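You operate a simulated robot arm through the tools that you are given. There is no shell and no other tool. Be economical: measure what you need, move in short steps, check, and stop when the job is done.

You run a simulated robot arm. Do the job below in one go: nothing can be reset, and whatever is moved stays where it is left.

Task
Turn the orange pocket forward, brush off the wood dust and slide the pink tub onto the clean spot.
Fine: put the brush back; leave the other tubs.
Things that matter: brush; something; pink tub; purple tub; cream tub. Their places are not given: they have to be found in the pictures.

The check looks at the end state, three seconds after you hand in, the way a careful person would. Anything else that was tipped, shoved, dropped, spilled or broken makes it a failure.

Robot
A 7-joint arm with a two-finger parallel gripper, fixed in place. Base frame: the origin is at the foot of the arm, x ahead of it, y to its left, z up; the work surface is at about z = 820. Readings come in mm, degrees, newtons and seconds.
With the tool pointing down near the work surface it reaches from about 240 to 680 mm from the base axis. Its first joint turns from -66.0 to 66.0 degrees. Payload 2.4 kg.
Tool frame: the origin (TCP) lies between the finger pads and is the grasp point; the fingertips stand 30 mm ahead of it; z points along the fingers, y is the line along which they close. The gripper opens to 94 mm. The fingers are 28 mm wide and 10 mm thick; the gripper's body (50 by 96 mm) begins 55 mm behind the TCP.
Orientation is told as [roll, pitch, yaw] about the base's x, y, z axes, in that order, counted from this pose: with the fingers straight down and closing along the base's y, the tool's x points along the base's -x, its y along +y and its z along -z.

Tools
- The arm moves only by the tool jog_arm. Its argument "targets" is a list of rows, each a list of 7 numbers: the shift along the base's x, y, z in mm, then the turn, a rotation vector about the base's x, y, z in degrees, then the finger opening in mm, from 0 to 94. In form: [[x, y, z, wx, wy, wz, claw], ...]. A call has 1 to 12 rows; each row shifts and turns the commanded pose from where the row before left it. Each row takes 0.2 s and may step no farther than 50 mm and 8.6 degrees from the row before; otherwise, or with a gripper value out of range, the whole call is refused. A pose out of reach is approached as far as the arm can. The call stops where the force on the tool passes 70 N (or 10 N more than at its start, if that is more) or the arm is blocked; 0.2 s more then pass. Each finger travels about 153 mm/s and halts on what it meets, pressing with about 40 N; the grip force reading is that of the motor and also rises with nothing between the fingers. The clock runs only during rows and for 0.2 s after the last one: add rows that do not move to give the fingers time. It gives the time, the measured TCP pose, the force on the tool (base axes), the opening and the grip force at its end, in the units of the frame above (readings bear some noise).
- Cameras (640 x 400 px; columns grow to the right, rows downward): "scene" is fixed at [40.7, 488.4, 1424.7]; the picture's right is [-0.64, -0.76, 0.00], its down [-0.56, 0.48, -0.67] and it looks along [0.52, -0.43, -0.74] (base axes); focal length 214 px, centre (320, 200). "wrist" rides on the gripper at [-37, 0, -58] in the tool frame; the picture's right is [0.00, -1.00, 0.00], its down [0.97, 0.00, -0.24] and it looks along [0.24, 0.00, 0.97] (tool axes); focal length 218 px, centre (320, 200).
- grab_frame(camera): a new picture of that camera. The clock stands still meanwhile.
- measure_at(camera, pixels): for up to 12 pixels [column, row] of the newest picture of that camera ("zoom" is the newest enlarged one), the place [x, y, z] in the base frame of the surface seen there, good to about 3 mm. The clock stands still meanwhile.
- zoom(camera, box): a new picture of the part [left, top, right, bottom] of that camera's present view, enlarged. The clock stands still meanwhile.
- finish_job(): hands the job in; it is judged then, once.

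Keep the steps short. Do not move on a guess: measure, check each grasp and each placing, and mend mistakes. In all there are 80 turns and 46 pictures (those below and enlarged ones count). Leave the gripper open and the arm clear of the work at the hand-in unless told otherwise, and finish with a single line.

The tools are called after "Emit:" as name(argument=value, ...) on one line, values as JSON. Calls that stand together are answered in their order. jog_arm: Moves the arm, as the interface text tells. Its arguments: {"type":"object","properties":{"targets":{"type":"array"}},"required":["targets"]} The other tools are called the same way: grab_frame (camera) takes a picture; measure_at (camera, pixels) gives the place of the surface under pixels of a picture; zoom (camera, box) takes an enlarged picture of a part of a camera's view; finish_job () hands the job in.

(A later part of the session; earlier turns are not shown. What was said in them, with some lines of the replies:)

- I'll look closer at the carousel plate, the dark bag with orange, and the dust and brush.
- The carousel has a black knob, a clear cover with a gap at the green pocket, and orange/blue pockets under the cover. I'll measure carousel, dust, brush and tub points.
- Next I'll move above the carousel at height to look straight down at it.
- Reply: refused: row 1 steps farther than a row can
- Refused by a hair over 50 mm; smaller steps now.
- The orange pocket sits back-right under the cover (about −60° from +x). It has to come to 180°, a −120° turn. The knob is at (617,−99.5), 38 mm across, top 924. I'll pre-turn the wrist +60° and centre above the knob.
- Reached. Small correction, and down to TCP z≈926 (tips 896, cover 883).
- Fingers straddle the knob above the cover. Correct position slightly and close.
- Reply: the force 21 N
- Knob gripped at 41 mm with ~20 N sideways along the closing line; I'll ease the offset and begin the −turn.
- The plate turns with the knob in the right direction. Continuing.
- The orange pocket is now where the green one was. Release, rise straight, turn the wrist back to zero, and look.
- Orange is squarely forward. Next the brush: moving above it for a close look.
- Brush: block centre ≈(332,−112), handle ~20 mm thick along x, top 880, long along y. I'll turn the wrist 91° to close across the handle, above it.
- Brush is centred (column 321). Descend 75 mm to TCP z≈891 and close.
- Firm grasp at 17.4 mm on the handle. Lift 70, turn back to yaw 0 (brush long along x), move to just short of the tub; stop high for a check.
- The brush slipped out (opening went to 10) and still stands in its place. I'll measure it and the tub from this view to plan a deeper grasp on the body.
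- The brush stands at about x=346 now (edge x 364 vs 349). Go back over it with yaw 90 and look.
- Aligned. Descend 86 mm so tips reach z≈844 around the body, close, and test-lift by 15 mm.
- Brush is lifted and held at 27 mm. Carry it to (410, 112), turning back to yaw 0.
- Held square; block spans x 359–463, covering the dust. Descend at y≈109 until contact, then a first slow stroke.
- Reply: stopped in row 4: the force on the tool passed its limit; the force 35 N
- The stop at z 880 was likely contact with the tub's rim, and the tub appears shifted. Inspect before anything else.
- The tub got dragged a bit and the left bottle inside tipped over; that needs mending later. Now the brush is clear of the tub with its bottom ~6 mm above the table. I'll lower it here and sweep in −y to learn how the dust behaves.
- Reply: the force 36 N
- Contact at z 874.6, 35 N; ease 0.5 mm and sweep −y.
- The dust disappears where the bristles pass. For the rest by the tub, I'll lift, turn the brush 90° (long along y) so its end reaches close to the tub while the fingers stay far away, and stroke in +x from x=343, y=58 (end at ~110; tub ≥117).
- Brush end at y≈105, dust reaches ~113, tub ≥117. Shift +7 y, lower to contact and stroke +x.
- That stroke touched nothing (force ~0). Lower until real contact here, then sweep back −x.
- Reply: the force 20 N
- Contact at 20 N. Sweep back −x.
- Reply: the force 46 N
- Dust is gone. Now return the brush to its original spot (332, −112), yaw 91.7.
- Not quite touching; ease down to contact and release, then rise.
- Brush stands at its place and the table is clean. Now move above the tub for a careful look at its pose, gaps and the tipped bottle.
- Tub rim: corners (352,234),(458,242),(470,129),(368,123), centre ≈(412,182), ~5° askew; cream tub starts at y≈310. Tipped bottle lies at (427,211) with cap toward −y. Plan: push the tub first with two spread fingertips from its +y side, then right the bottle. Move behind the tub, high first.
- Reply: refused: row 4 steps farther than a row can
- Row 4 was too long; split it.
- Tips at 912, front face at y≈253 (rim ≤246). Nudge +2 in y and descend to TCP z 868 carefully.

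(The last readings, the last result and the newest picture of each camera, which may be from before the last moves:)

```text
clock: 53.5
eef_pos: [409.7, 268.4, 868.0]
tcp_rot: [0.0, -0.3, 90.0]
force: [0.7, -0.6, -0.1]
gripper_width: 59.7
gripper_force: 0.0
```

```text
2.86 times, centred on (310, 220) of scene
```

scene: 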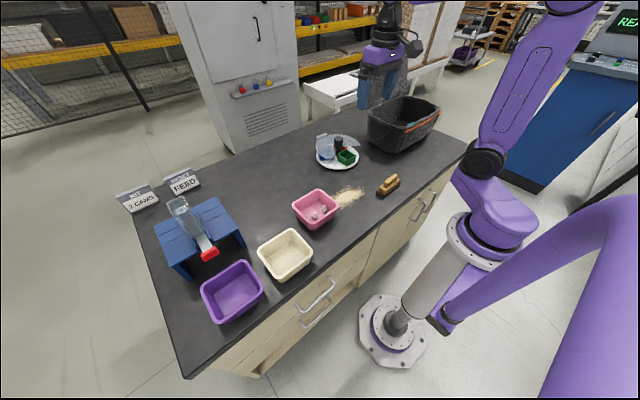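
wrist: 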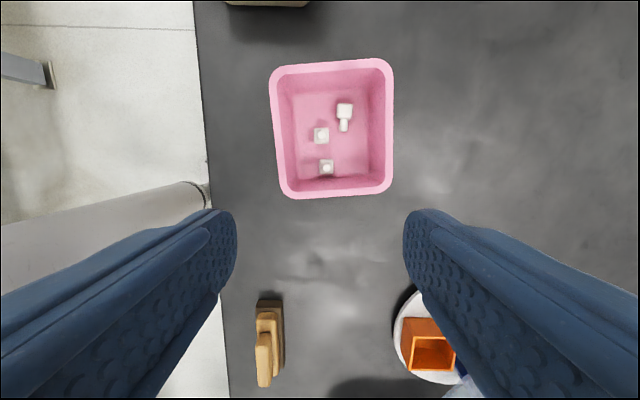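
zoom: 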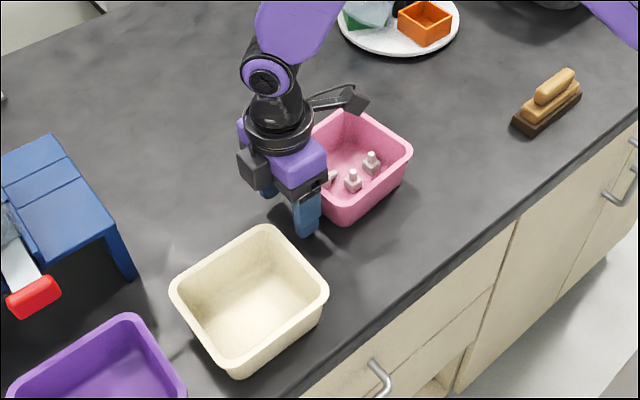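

Pusher is correctly between the tubs. Push −y slowly.

Emit:
jog_arm(targets=[[0, -2, 0, 0, 0, 0, 60], [0, -3, 0, 0, 0, 0, 60], [0, -3, 0, 0, 0, 0, 60], [0, -3, 0, 0, 0, 0, 60], [0, -3, 0, 0, 0, 0, 60], [0, -4, 0, 0, 0, 0, 60], [0, -5, 0, 0, 0, 0, 60], [0, -5, 0, 0, 0, 0, 60], [0, -5, 0, 0, 0, 0, 60], [0, -5, 0, 0, 0, 0, 60], [0, -4, 0, 0, 0, 0, 60], [0, -2, 0, 0, 0, 0, 60]])

```text
clock: 56.1
eef_pos: [411.7, 224.5, 868.6]
tcp_rot: [0.1, -0.1, 90.0]
force: [0.1, 0.9, 0.7]
gripper_width: 59.9
gripper_force: 0.1
```

Emit:
zoom(camera="scene", box=[270, 150, 380, 240])

```text
4.44 times, centred on (325, 195) of scene
```

zoom: 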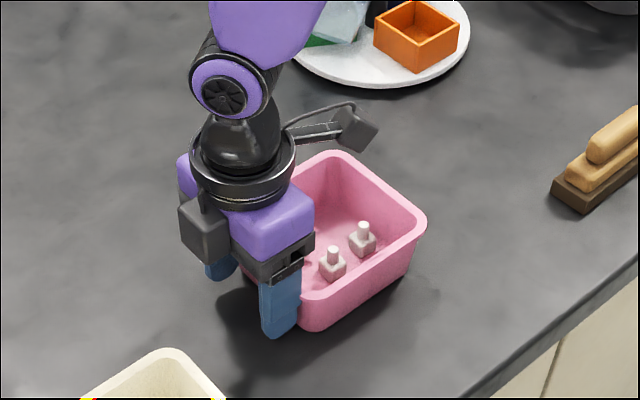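

Tub slides, bottles steady. Continue.

Emit:
jog_arm(targets=[[0, -2, 0, 0, 0, 0, 60], [0, -4, 0, 0, 0, 0, 60], [0, -5, 0, 0, 0, 0, 60], [0, -5, 0, 0, 0, 0, 60], [0, -5, 0, 0, 0, 0, 60], [0, -5, 0, 0, 0, 0, 60], [0, -5, 0, 0, 0, 0, 60], [0, -5, 0, 0, 0, 0, 60], [0, -5, 0, 0, 0, 0, 60], [0, -5, 0, 0, 0, 0, 60], [0, -5, 0, 0, 0, 0, 60], [0, -5, 0, 0, 0, 0, 60]])

Emit:
jog_arm(targets=[[0, -3, 0, 0, 0, 0, 60], [0, -5, 0, 0, 0, 0, 60], [0, -6, 0, 0, 0, 0, 60], [0, -6, 0, 0, 0, 0, 60], [0, -6, 0, 0, 0, 0, 60], [0, -6, 0, 0, 0, 0, 60], [0, -6, 0, 0, 0, 0, 60], [0, -6, 0, 0, 0, 0, 60], [0, -6, 0, 0, 0, 0, 60], [0, -6, 0, 0, 0, 0, 60], [0, -5, 0, 0, 0, 0, 60], [0, -2, 0, 0, 0, 0, 60]])

```text
clock: 58.7
eef_pos: [411.1, 168.4, 867.6]
tcp_rot: [0.1, -0.2, 90.0]
force: [-0.3, 0.0, -0.1]
gripper_width: 60.1
gripper_force: 0.1
```

```text
clock: 61.3
eef_pos: [410.3, 107.6, 869.0]
tcp_rot: [0.1, -0.2, 90.0]
force: [0.6, 0.2, 0.0]
gripper_width: 60.0
gripper_force: 0.1
```

3 mm more, then back off, rise, and move over to see inside the tub.

Emit:
jog_arm(targets=[[0, -2.5, 0, 0, 0, 0, 60], [0, 0, 0, 0, 0, 0, 60], [0, 12, 0, 0, 0, 0, 60], [0, 3, 45, 0, 0, 0, 60], [0, 0, 45, 0, 0, 0, 60], [0, -30, 35, 0, 0, 0, 60], [0, -45, 0, 0, 0, 0, 60], [0, -45, 0, 0, 0, 0, 60], [0, -20, 0, 0, 0, 0, 60], [0, 0, 0, 0, 0, 0, 60]])

Emit:
grab_frame(camera="wrist")

```text
clock: 63.5
eef_pos: [410.0, -23.9, 994.5]
tcp_rot: [0.1, -0.3, 90.0]
force: [0.7, -0.6, -0.3]
gripper_width: 60.0
gripper_force: 0.0
```

```text
7 pictures are left
```

wrist: 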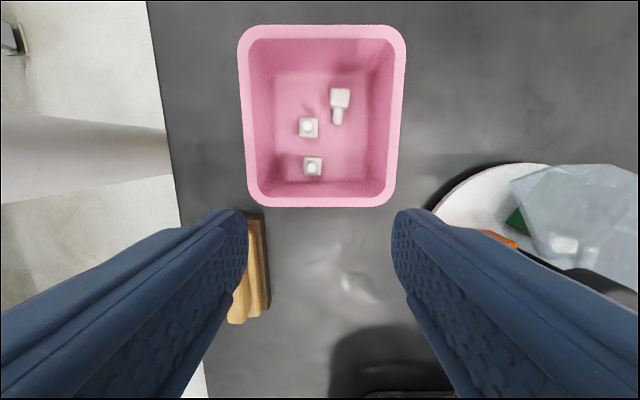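

Emit:
measure_at(camera="wrist", pixels=[[244, 36], [398, 36], [256, 196], [390, 194], [340, 92], [340, 104], [337, 118], [333, 98], [348, 98], [308, 126], [317, 126], [313, 166]])

```text
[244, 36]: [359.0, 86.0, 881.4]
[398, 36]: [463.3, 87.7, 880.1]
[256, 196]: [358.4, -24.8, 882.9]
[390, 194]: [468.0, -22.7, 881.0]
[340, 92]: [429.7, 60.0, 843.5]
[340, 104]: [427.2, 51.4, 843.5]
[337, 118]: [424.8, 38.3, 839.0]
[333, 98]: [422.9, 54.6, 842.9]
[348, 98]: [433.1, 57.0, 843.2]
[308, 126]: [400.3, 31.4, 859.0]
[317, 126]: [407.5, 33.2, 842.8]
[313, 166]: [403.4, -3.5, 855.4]
```

Tub now sits at (412,31.5), square over the cleaned spot. Next, right the tipped bottle: body at (428,56), 18 mm thick, cap toward −y. Move above it with opening 24, then descend.

Emit:
jog_arm(targets=[[6, 27, -10, 0, 0, -5, 30], [6, 27, -10, 0, 0, 0, 25], [6, 28, -10, 0, 0, 0, 25], [0, 0, -20, 0, 0, 0, 25], [0, 0, -25, 0, 0, 0, 25], [0, 0, 0, 0, 0, 0, 25]])

```text
clock: 64.9
eef_pos: [429.7, 59.4, 916.7]
tcp_rot: [0.0, -0.3, 85.0]
force: [-0.5, -1.1, 0.5]
gripper_width: 25.2
gripper_force: 0.1
```

Emit:
jog_arm(targets=[[-1, -1, 0, 0, 0, 0, 25], [0, 0, 0, 0, 0, 0, 25]])

Emit:
grab_frame(camera="wrist")

```text
clock: 65.5
eef_pos: [428.2, 58.3, 916.9]
tcp_rot: [0.0, -0.3, 85.0]
force: [-0.2, 0.3, 0.0]
gripper_width: 25.0
gripper_force: 0.1
```

```text
6 pictures are left
```

wrist: 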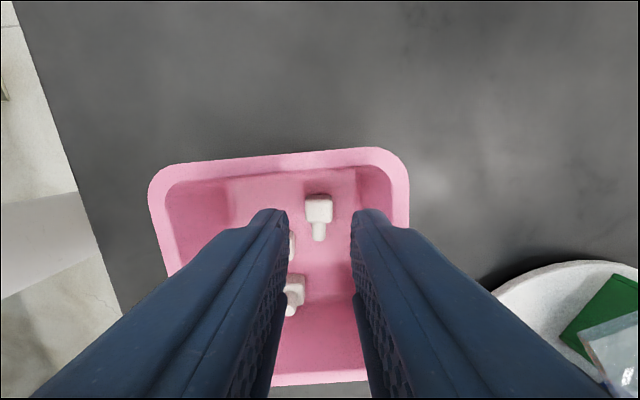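

Bottle is centred (column 319) and aligned. Descend 55 mm in steps and close.

Emit:
jog_arm(targets=[[0, 0, -20, 0, 0, 0, 25], [0, 0, -20, 0, 0, 0, 25], [0, 0, -10, 0, 0, 0, 25], [0, 0, -5, 0, 0, 0, 25], [0, 0, 0, 0, 0, 0, 15], [0, 0, 0, 0, 0, 0, 5], [0, 0, 0, 0, 0, 0, 5]])

```text
clock: 67.1
eef_pos: [426.5, 59.9, 862.9]
tcp_rot: [0.1, -0.4, 85.0]
force: [-0.4, -0.5, -0.2]
gripper_width: 15.1
gripper_force: 40.2
```

Gripped at 15 mm, no disturbance. Lift out and carry to open table at y≈215.

Emit:
jog_arm(targets=[[0, 0, 25, 0, 0, 0, 5], [0, 0, 35, 0, 0, 0, 5], [0, 0, 35, 0, 0, 0, 5], [1, 40, 0, 0, 0, 0, 5], [1, 40, 0, 0, 0, 0, 5], [1, 40, 0, 0, 0, 0, 5], [0, 35, 0, 0, 0, 0, 5], [0, 0, -40, 0, 0, 0, 5], [0, 0, -40, 0, 0, 0, 5], [0, 0, -14, 0, 0, 0, 5], [0, 0, 0, 0, 0, 0, 5]])

```text
clock: 69.5
eef_pos: [433.9, 214.8, 863.9]
tcp_rot: [0.2, -0.3, 84.9]
force: [0.3, 0.0, -0.6]
gripper_width: 14.8
gripper_force: 40.2
```

Still held. Lower to contact in 2 mm steps.

Emit:
jog_arm(targets=[[0, 0, -3, 0, 0, 0, 5], [0, 0, -2, 0, 0, 0, 5], [0, 0, 0, 0, 0, 0, 5]])

```text
clock: 70.3
eef_pos: [432.5, 213.5, 859.1]
tcp_rot: [0.1, -0.2, 85.0]
force: [-0.5, 0.5, 0.7]
gripper_width: 15.0
gripper_force: 40.2
```

Emit:
jog_arm(targets=[[0, 0, -2, 0, 0, 0, 5], [0, 0, -1, 0, 0, 0, 5], [0, 0, 0, 0, 0, 0, 5]])

```text
clock: 71.1
eef_pos: [432.2, 213.8, 857.6]
tcp_rot: [0.1, -0.2, 84.9]
force: [-0.7, -0.2, -0.6]
gripper_width: 14.6
gripper_force: 40.0
```

Emit:
jog_arm(targets=[[0, 0, -1, 0, 0, 0, 5], [0, 0, -1, 0, 0, 0, 5], [0, 0, 0, 0, 0, 0, 5]])

```text
clock: 71.9
eef_pos: [431.8, 214.8, 854.5]
tcp_rot: [-0.1, -0.4, 85.0]
force: [-5.7, -2.3, 39.1]
gripper_width: 15.0
gripper_force: 40.0
```

Contact (39 N up at 854.5). Release, rise 60, lean the gripper 35° toward −y about the closing axis.

Emit:
jog_arm(targets=[[0, 0, 0.5, 0, 0, 0, 15], [0, 0, 0, 0, 0, 0, 27], [0, 0, 0, 0, 0, 0, 27], [0, 0, 20, 0, 0, 0, 27], [0, 0, 40, 0, 0, 0, 27], [0, -3, 0, 6.97, -0.61, 0, 27], [0, -3, 0, 6.97, -0.61, 0, 27], [0, -3, 0, 6.97, -0.61, 0, 27], [0, -3, 0, 6.97, -0.61, 0, 27], [0, -1.5, 0, 6.97, -0.61, 0, 27], [0, 0, 0, 0, 0, 0, 27]])

Emit:
grab_frame(camera="wrist")

```text
clock: 74.3
eef_pos: [432.3, 202.1, 915.7]
tcp_rot: [0.0, -35.2, 85.0]
force: [0.2, -0.6, 0.1]
gripper_width: 27.1
gripper_force: 0.2
```

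```text
5 pictures are left
```

wrist: 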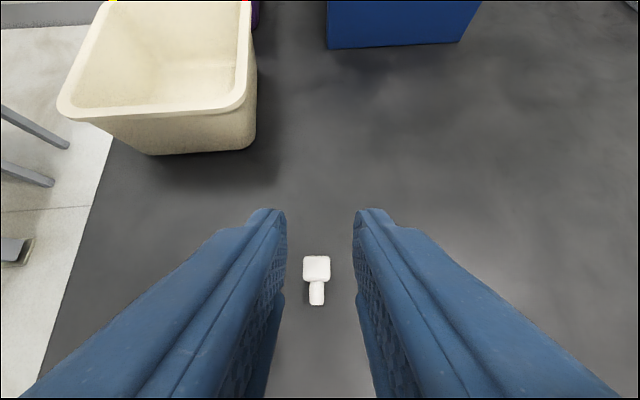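

Emit:
measure_at(camera="wrist", pixels=[[316, 259], [304, 268], [329, 268], [316, 268], [316, 278], [316, 300], [317, 290]])

```text
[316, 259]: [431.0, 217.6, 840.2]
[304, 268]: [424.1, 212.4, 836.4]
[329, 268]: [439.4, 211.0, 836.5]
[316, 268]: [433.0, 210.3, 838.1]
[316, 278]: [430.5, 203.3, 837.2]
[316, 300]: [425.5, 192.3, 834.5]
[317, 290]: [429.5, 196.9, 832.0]
```

Body spans y 203–218, centred at x 431.7. Shift −2 in y, descend 60 mm, close.

Emit:
jog_arm(targets=[[-0.5, -2, -20, 0, 0, 0, 27], [0, 0, -20, 0, 0, 0, 27], [0, 0, -12, 0, 0, 0, 27], [0, 0, -7, 0, 0, 0, 27], [0, 0, 0, 0, 0, 0, 18], [0, 0, 0, 0, 0, 0, 8], [0, 0, 0, 0, 0, 0, 5], [0, 0, 0, 0, 0, 0, 5]])

```text
clock: 76.1
eef_pos: [430.7, 198.2, 856.2]
tcp_rot: [0.0, -35.2, 85.0]
force: [0.4, 0.5, 0.7]
gripper_width: 14.8
gripper_force: 40.3
```

Gripped at 14.8. Lift, then rotate −80° to lean +y by 45°, bringing the cap up.

Emit:
jog_arm(targets=[[0, 0, 30, 0, 0, 0, 5], [0, 0, 40, 0, 0, 0, 5], [0, -3, 0, -7.97, 0.7, 0, 5], [0, -3, 0, -7.97, 0.7, 0, 5], [0, -3, 0, -7.97, 0.7, 0, 5], [0, -3, 0, -7.97, 0.7, 0, 5], [0, -3, 0, -7.97, 0.7, 0, 5], [0, -3, 0, -7.97, 0.7, 0, 5], [0, -3, 0, -7.97, 0.7, 0, 5], [0, -3, 0, -7.97, 0.7, 0, 5], [0, -3, 0, -7.97, 0.7, 0, 5], [0, -3, 0, -7.97, 0.7, 0, 5]])

Emit:
zoom(camera="scene", box=[270, 140, 390, 240])

```text
clock: 78.7
eef_pos: [429.2, 170.0, 927.2]
tcp_rot: [0.1, 44.9, 85.0]
force: [-0.6, 0.0, 0.0]
gripper_width: 15.1
gripper_force: 40.1
```

```text
4.00 times, centred on (330, 190) of scene
```

zoom: 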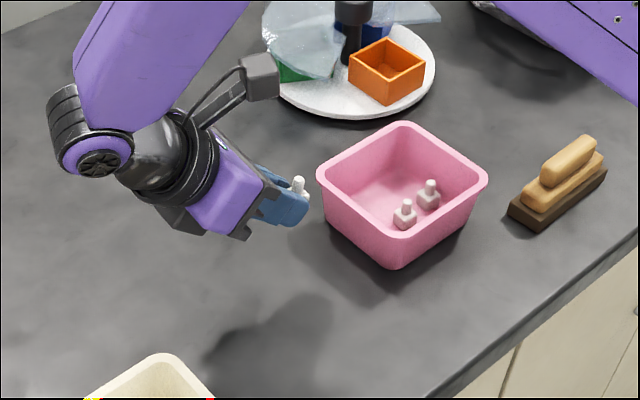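

Bottle is nearly upright in the grip (~10° lean). Lower to TCP ≈853, where finger corners are just above the table.

Emit:
jog_arm(targets=[[0, 0, -30, 0, 0, 0, 5], [0, 0, -25, 0, 0, 0, 5], [0, 0, -12, 0, 0, 0, 5], [0, 0, -5, 0, 0, 0, 5], [0, 0, 0, 0, 0, 0, 5]])

```text
clock: 79.9
eef_pos: [428.9, 167.3, 855.3]
tcp_rot: [0.1, 44.7, 84.9]
force: [-0.6, -1.1, -0.5]
gripper_width: 15.0
gripper_force: 40.1
```

Go on down by small steps until light contact.

Emit:
jog_arm(targets=[[0, 0, -1.5, 0, 0, 0, 5], [0, 0, -1.5, 0, 0, 0, 5], [0, 0, 0, 0, 0, 0, 5]])

```text
clock: 80.7
eef_pos: [429.1, 169.2, 851.4]
tcp_rot: [0.1, 44.8, 85.0]
force: [1.0, 0.2, -0.9]
gripper_width: 14.9
gripper_force: 39.8
```

Emit:
jog_arm(targets=[[0, 0, -1.2, 0, 0, 0, 5], [0, 0, 0, 0, 0, 0, 5]])

```text
clock: 81.3
eef_pos: [429.9, 168.3, 851.4]
tcp_rot: [0.1, 45.1, 85.1]
force: [-6.3, -0.7, 21.4]
gripper_width: 14.8
gripper_force: 40.4
```

Contact. Open gradually, wait, and retreat along the tool axis (up and +y).

Emit:
jog_arm(targets=[[0, 0, 0.7, 0, 0, 0, 14], [0, 0, 0, 0, 0, 0, 17], [0, 0, 0, 0, 0, 0, 20], [0, 0, 0, 0, 0, 0, 26], [0, 0, 0, 0, 0, 0, 30], [0, 12, 12, 0, 0, 0, 30], [0, 25, 25, 0, 0, 0, 30], [0, 25, 35, 0, 0, 0, 30], [0, 0, 0, 0, 0, 0, 30]])

Emit:
zoom(camera="scene", box=[270, 140, 390, 240])

```text
clock: 83.3
eef_pos: [431.8, 232.2, 922.0]
tcp_rot: [0.2, 44.7, 85.0]
force: [0.6, 0.1, -0.3]
gripper_width: 30.0
gripper_force: 0.1
```

```text
4.00 times, centred on (330, 190) of scene
```

zoom: 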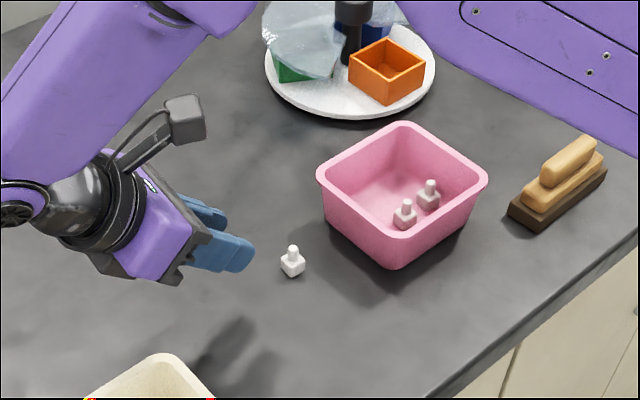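

The bottle stands upright. Measure it.

Emit:
measure_at(camera="zoom", pixels=[[292, 248], [293, 254], [292, 262], [287, 267], [299, 267], [292, 272], [292, 276]])

```text
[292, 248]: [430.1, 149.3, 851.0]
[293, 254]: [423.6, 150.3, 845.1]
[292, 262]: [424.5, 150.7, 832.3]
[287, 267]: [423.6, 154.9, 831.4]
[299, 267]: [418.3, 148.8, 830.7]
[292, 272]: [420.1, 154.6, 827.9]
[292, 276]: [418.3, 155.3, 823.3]
```

Bottle at about (428,148). Rotate the gripper back to vertical above it and look.

Emit:
jog_arm(targets=[[0, 0, 35, 7.47, -0.65, 0, 30], [0, -14, 0, 7.47, -0.65, 0, 30], [0, -14, 0, 7.47, -0.65, 0, 30], [-1, -14, 0, 7.47, -0.65, 0, 30], [-1, -14, 0, 7.47, -0.65, 0, 30], [-1, -14, 0, 7.47, -0.65, 0, 30], [0, -14, -15, 0, 0, 0, 30], [0, 0, 0, 0, 0, 0, 30]])

Emit:
grab_frame(camera="wrist")

```text
clock: 85.1
eef_pos: [427.2, 146.8, 943.0]
tcp_rot: [0.1, -0.2, 85.0]
force: [0.6, -0.4, 0.1]
gripper_width: 30.0
gripper_force: 0.1
```

```text
2 pictures are left
```

wrist: 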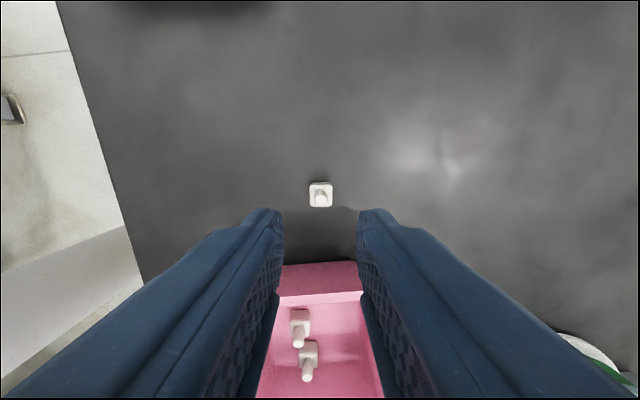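

Emit:
measure_at(camera="wrist", pixels=[[311, 188], [331, 188], [311, 203], [331, 203], [321, 196], [321, 184], [300, 317], [308, 350]])

```text
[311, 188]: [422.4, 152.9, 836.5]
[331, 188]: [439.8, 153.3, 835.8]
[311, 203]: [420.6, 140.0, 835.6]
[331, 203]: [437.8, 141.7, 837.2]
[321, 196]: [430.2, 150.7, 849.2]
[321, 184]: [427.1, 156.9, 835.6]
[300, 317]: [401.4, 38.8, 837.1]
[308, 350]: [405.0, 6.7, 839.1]
```

Centre (430,147.5), aligned with the fingers. Descend 87 mm and close on the body.

Emit:
jog_arm(targets=[[0.5, 0.5, -40, 0, 0, 0, 28], [0, 0, -30, 0, 0, 0, 28], [0, 0, -12, 0, 0, 0, 28], [0, 0, -5, 0, 0, 0, 28], [0, 0, 0, 0, 0, 0, 20], [0, 0, 0, 0, 0, 0, 10], [0, 0, 0, 0, 0, 0, 5], [0, 0, 0, 0, 0, 0, 5]])

```text
clock: 86.9
eef_pos: [427.8, 147.3, 853.8]
tcp_rot: [0.1, -0.3, 85.0]
force: [-0.2, 0.1, 0.0]
gripper_width: 15.0
gripper_force: 40.2
```

Held at 15 mm. Lift, carry to (429,58) above the tub, lower to just above its floor.

Emit:
jog_arm(targets=[[0, 0, 45, 0, 0, 0, 5], [0, 0, 45, 0, 0, 0, 5], [0, -30, 0, 0, 0, 0, 5], [0, -30, 0, 0, 0, 0, 5], [0, -29, 0, 0, 0, 0, 5], [0, 0, 0, 0, 0, 0, 5], [0, 0, -35, 0, 0, 0, 5], [0, 0, -30, 0, 0, 0, 5], [0, 0, -10, 0, 0, 0, 5], [0, 0, -4, 0, 0, 0, 5], [0, 0, 0, 0, 0, 0, 5]])

```text
clock: 89.3
eef_pos: [428.5, 57.0, 866.2]
tcp_rot: [0.1, -0.2, 85.0]
force: [-0.1, 0.7, -0.5]
gripper_width: 15.1
gripper_force: 40.0
```

Emit:
jog_arm(targets=[[0, 0, -1, 0, 0, 0, 5], [0, 0, -1, 0, 0, 0, 5], [0, 0, 0, 0, 0, 0, 5]])

```text
clock: 90.1
eef_pos: [428.0, 59.0, 864.0]
tcp_rot: [0.1, -0.2, 85.0]
force: [0.4, 0.9, -0.5]
gripper_width: 15.2
gripper_force: 39.5
```

Emit:
jog_arm(targets=[[0, 0, -1, 0, 0, 0, 5], [0, 0, -1, 0, 0, 0, 5], [0, 0, 0, 0, 0, 0, 5]])

```text
clock: 90.9
eef_pos: [427.5, 58.6, 863.2]
tcp_rot: [0.1, -0.2, 84.9]
force: [-0.2, 1.1, -0.1]
gripper_width: 14.8
gripper_force: 39.8
```

Emit:
jog_arm(targets=[[0, 0, -1, 0, 0, 0, 5], [0, 0, 0, 0, 0, 0, 5]])

```text
clock: 91.5
eef_pos: [427.2, 58.1, 862.3]
tcp_rot: [0.1, -0.2, 85.1]
force: [-0.2, -0.4, 0.2]
gripper_width: 14.8
gripper_force: 40.0
```

Emit:
jog_arm(targets=[[0, 0, -1, 0, 0, 0, 5], [0, 0, 0, 0, 0, 0, 5]])

```text
clock: 92.1
eef_pos: [427.3, 57.8, 861.1]
tcp_rot: [0.2, -0.2, 85.0]
force: [0.6, -0.2, -0.2]
gripper_width: 15.1
gripper_force: 40.0
```

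Emit:
jog_arm(targets=[[0, 0, -0.8, 0, 0, 0, 5], [0, 0, -0.8, 0, 0, 0, 5], [0, 0, 0, 0, 0, 0, 5]])

```text
clock: 92.9
eef_pos: [427.3, 59.6, 860.0]
tcp_rot: [0.0, -0.3, 85.0]
force: [0.1, -1.3, 10.1]
gripper_width: 15.1
gripper_force: 39.7
```

Floor contact (10 N). Release gently to 25 and rise straight, then move clear.

Emit:
jog_arm(targets=[[0, 0, 0, 0, 0, 0, 14], [0, 0, 0, 0, 0, 0, 18], [0, 0, 0, 0, 0, 0, 25], [0, 0, 0, 0, 0, 0, 25], [0, 0, 15, 0, 0, 0, 25], [0, 0, 30, 0, 0, 0, 25], [0, 0, 45, 0, 0, 0, 25], [0, 0, 45, 0, 0, 0, 50], [0, 0, 45, 0, 0, 0, 70], [0, 0, 45, 0, 0, 0, 94], [0, 0, 45, 0, 0, 0, 94]])

Emit:
jog_arm(targets=[[-10, -20, 20, 0, 0, -8, 94], [-10, -20, 10, 0, 0, -8, 94], [-10, -20, 10, 0, 0, -8, 94], [0, -20, 10, 0, 0, -8, 94], [0, 0, 0, 0, 0, 0, 94]])

Emit:
zoom(camera="scene", box=[220, 100, 440, 300])

```text
clock: 95.3
eef_pos: [427.1, 62.1, 1127.6]
tcp_rot: [0.2, -0.2, 85.1]
force: [0.0, 0.8, 0.1]
gripper_width: 94.5
gripper_force: 0.1
```

```text
clock: 96.5
eef_pos: [396.5, -20.0, 1180.3]
tcp_rot: [0.2, -0.2, 53.0]
force: [0.6, 0.5, 0.0]
gripper_width: 94.1
gripper_force: 0.1
```

```text
2.00 times, centred on (330, 200) of scene
```

zoom: 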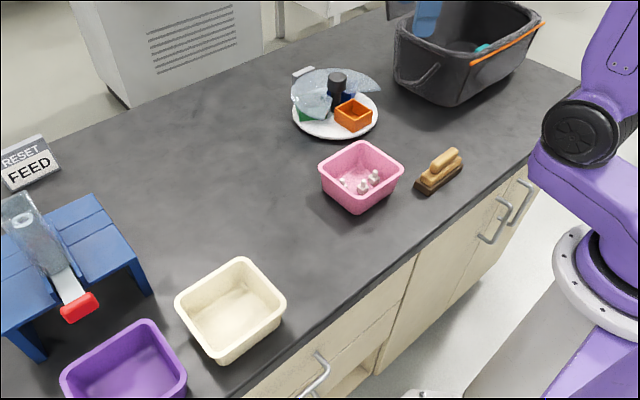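

Everything is in place. One last close look at the bottles in the tub.

Emit:
zoom(camera="scene", box=[305, 160, 395, 220])

```text
6.67 times, centred on (350, 190) of scene
```

zoom: 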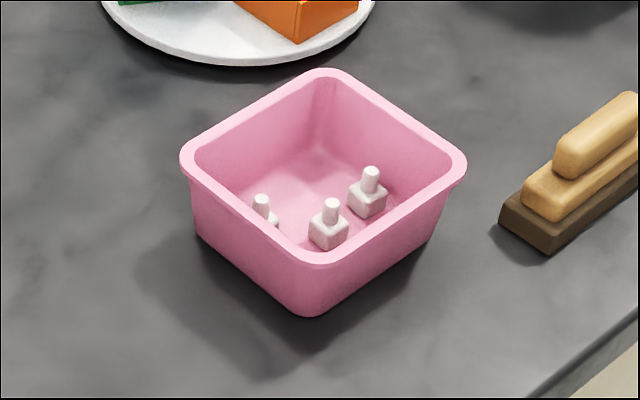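

All three bottles stand upright in the tub, the spot is clean, the brush is back and the gripper is open and clear. Handing in.

Emit:
finish_job()

```text
The job is handed in.
```

The orange pocket faces forward, the dust is brushed off, the pink tub is on the clean spot, the brush is back and the other tubs weren't moved; I knocked the pink tub while brushing and tipped a bottle in it, but stood it back up.
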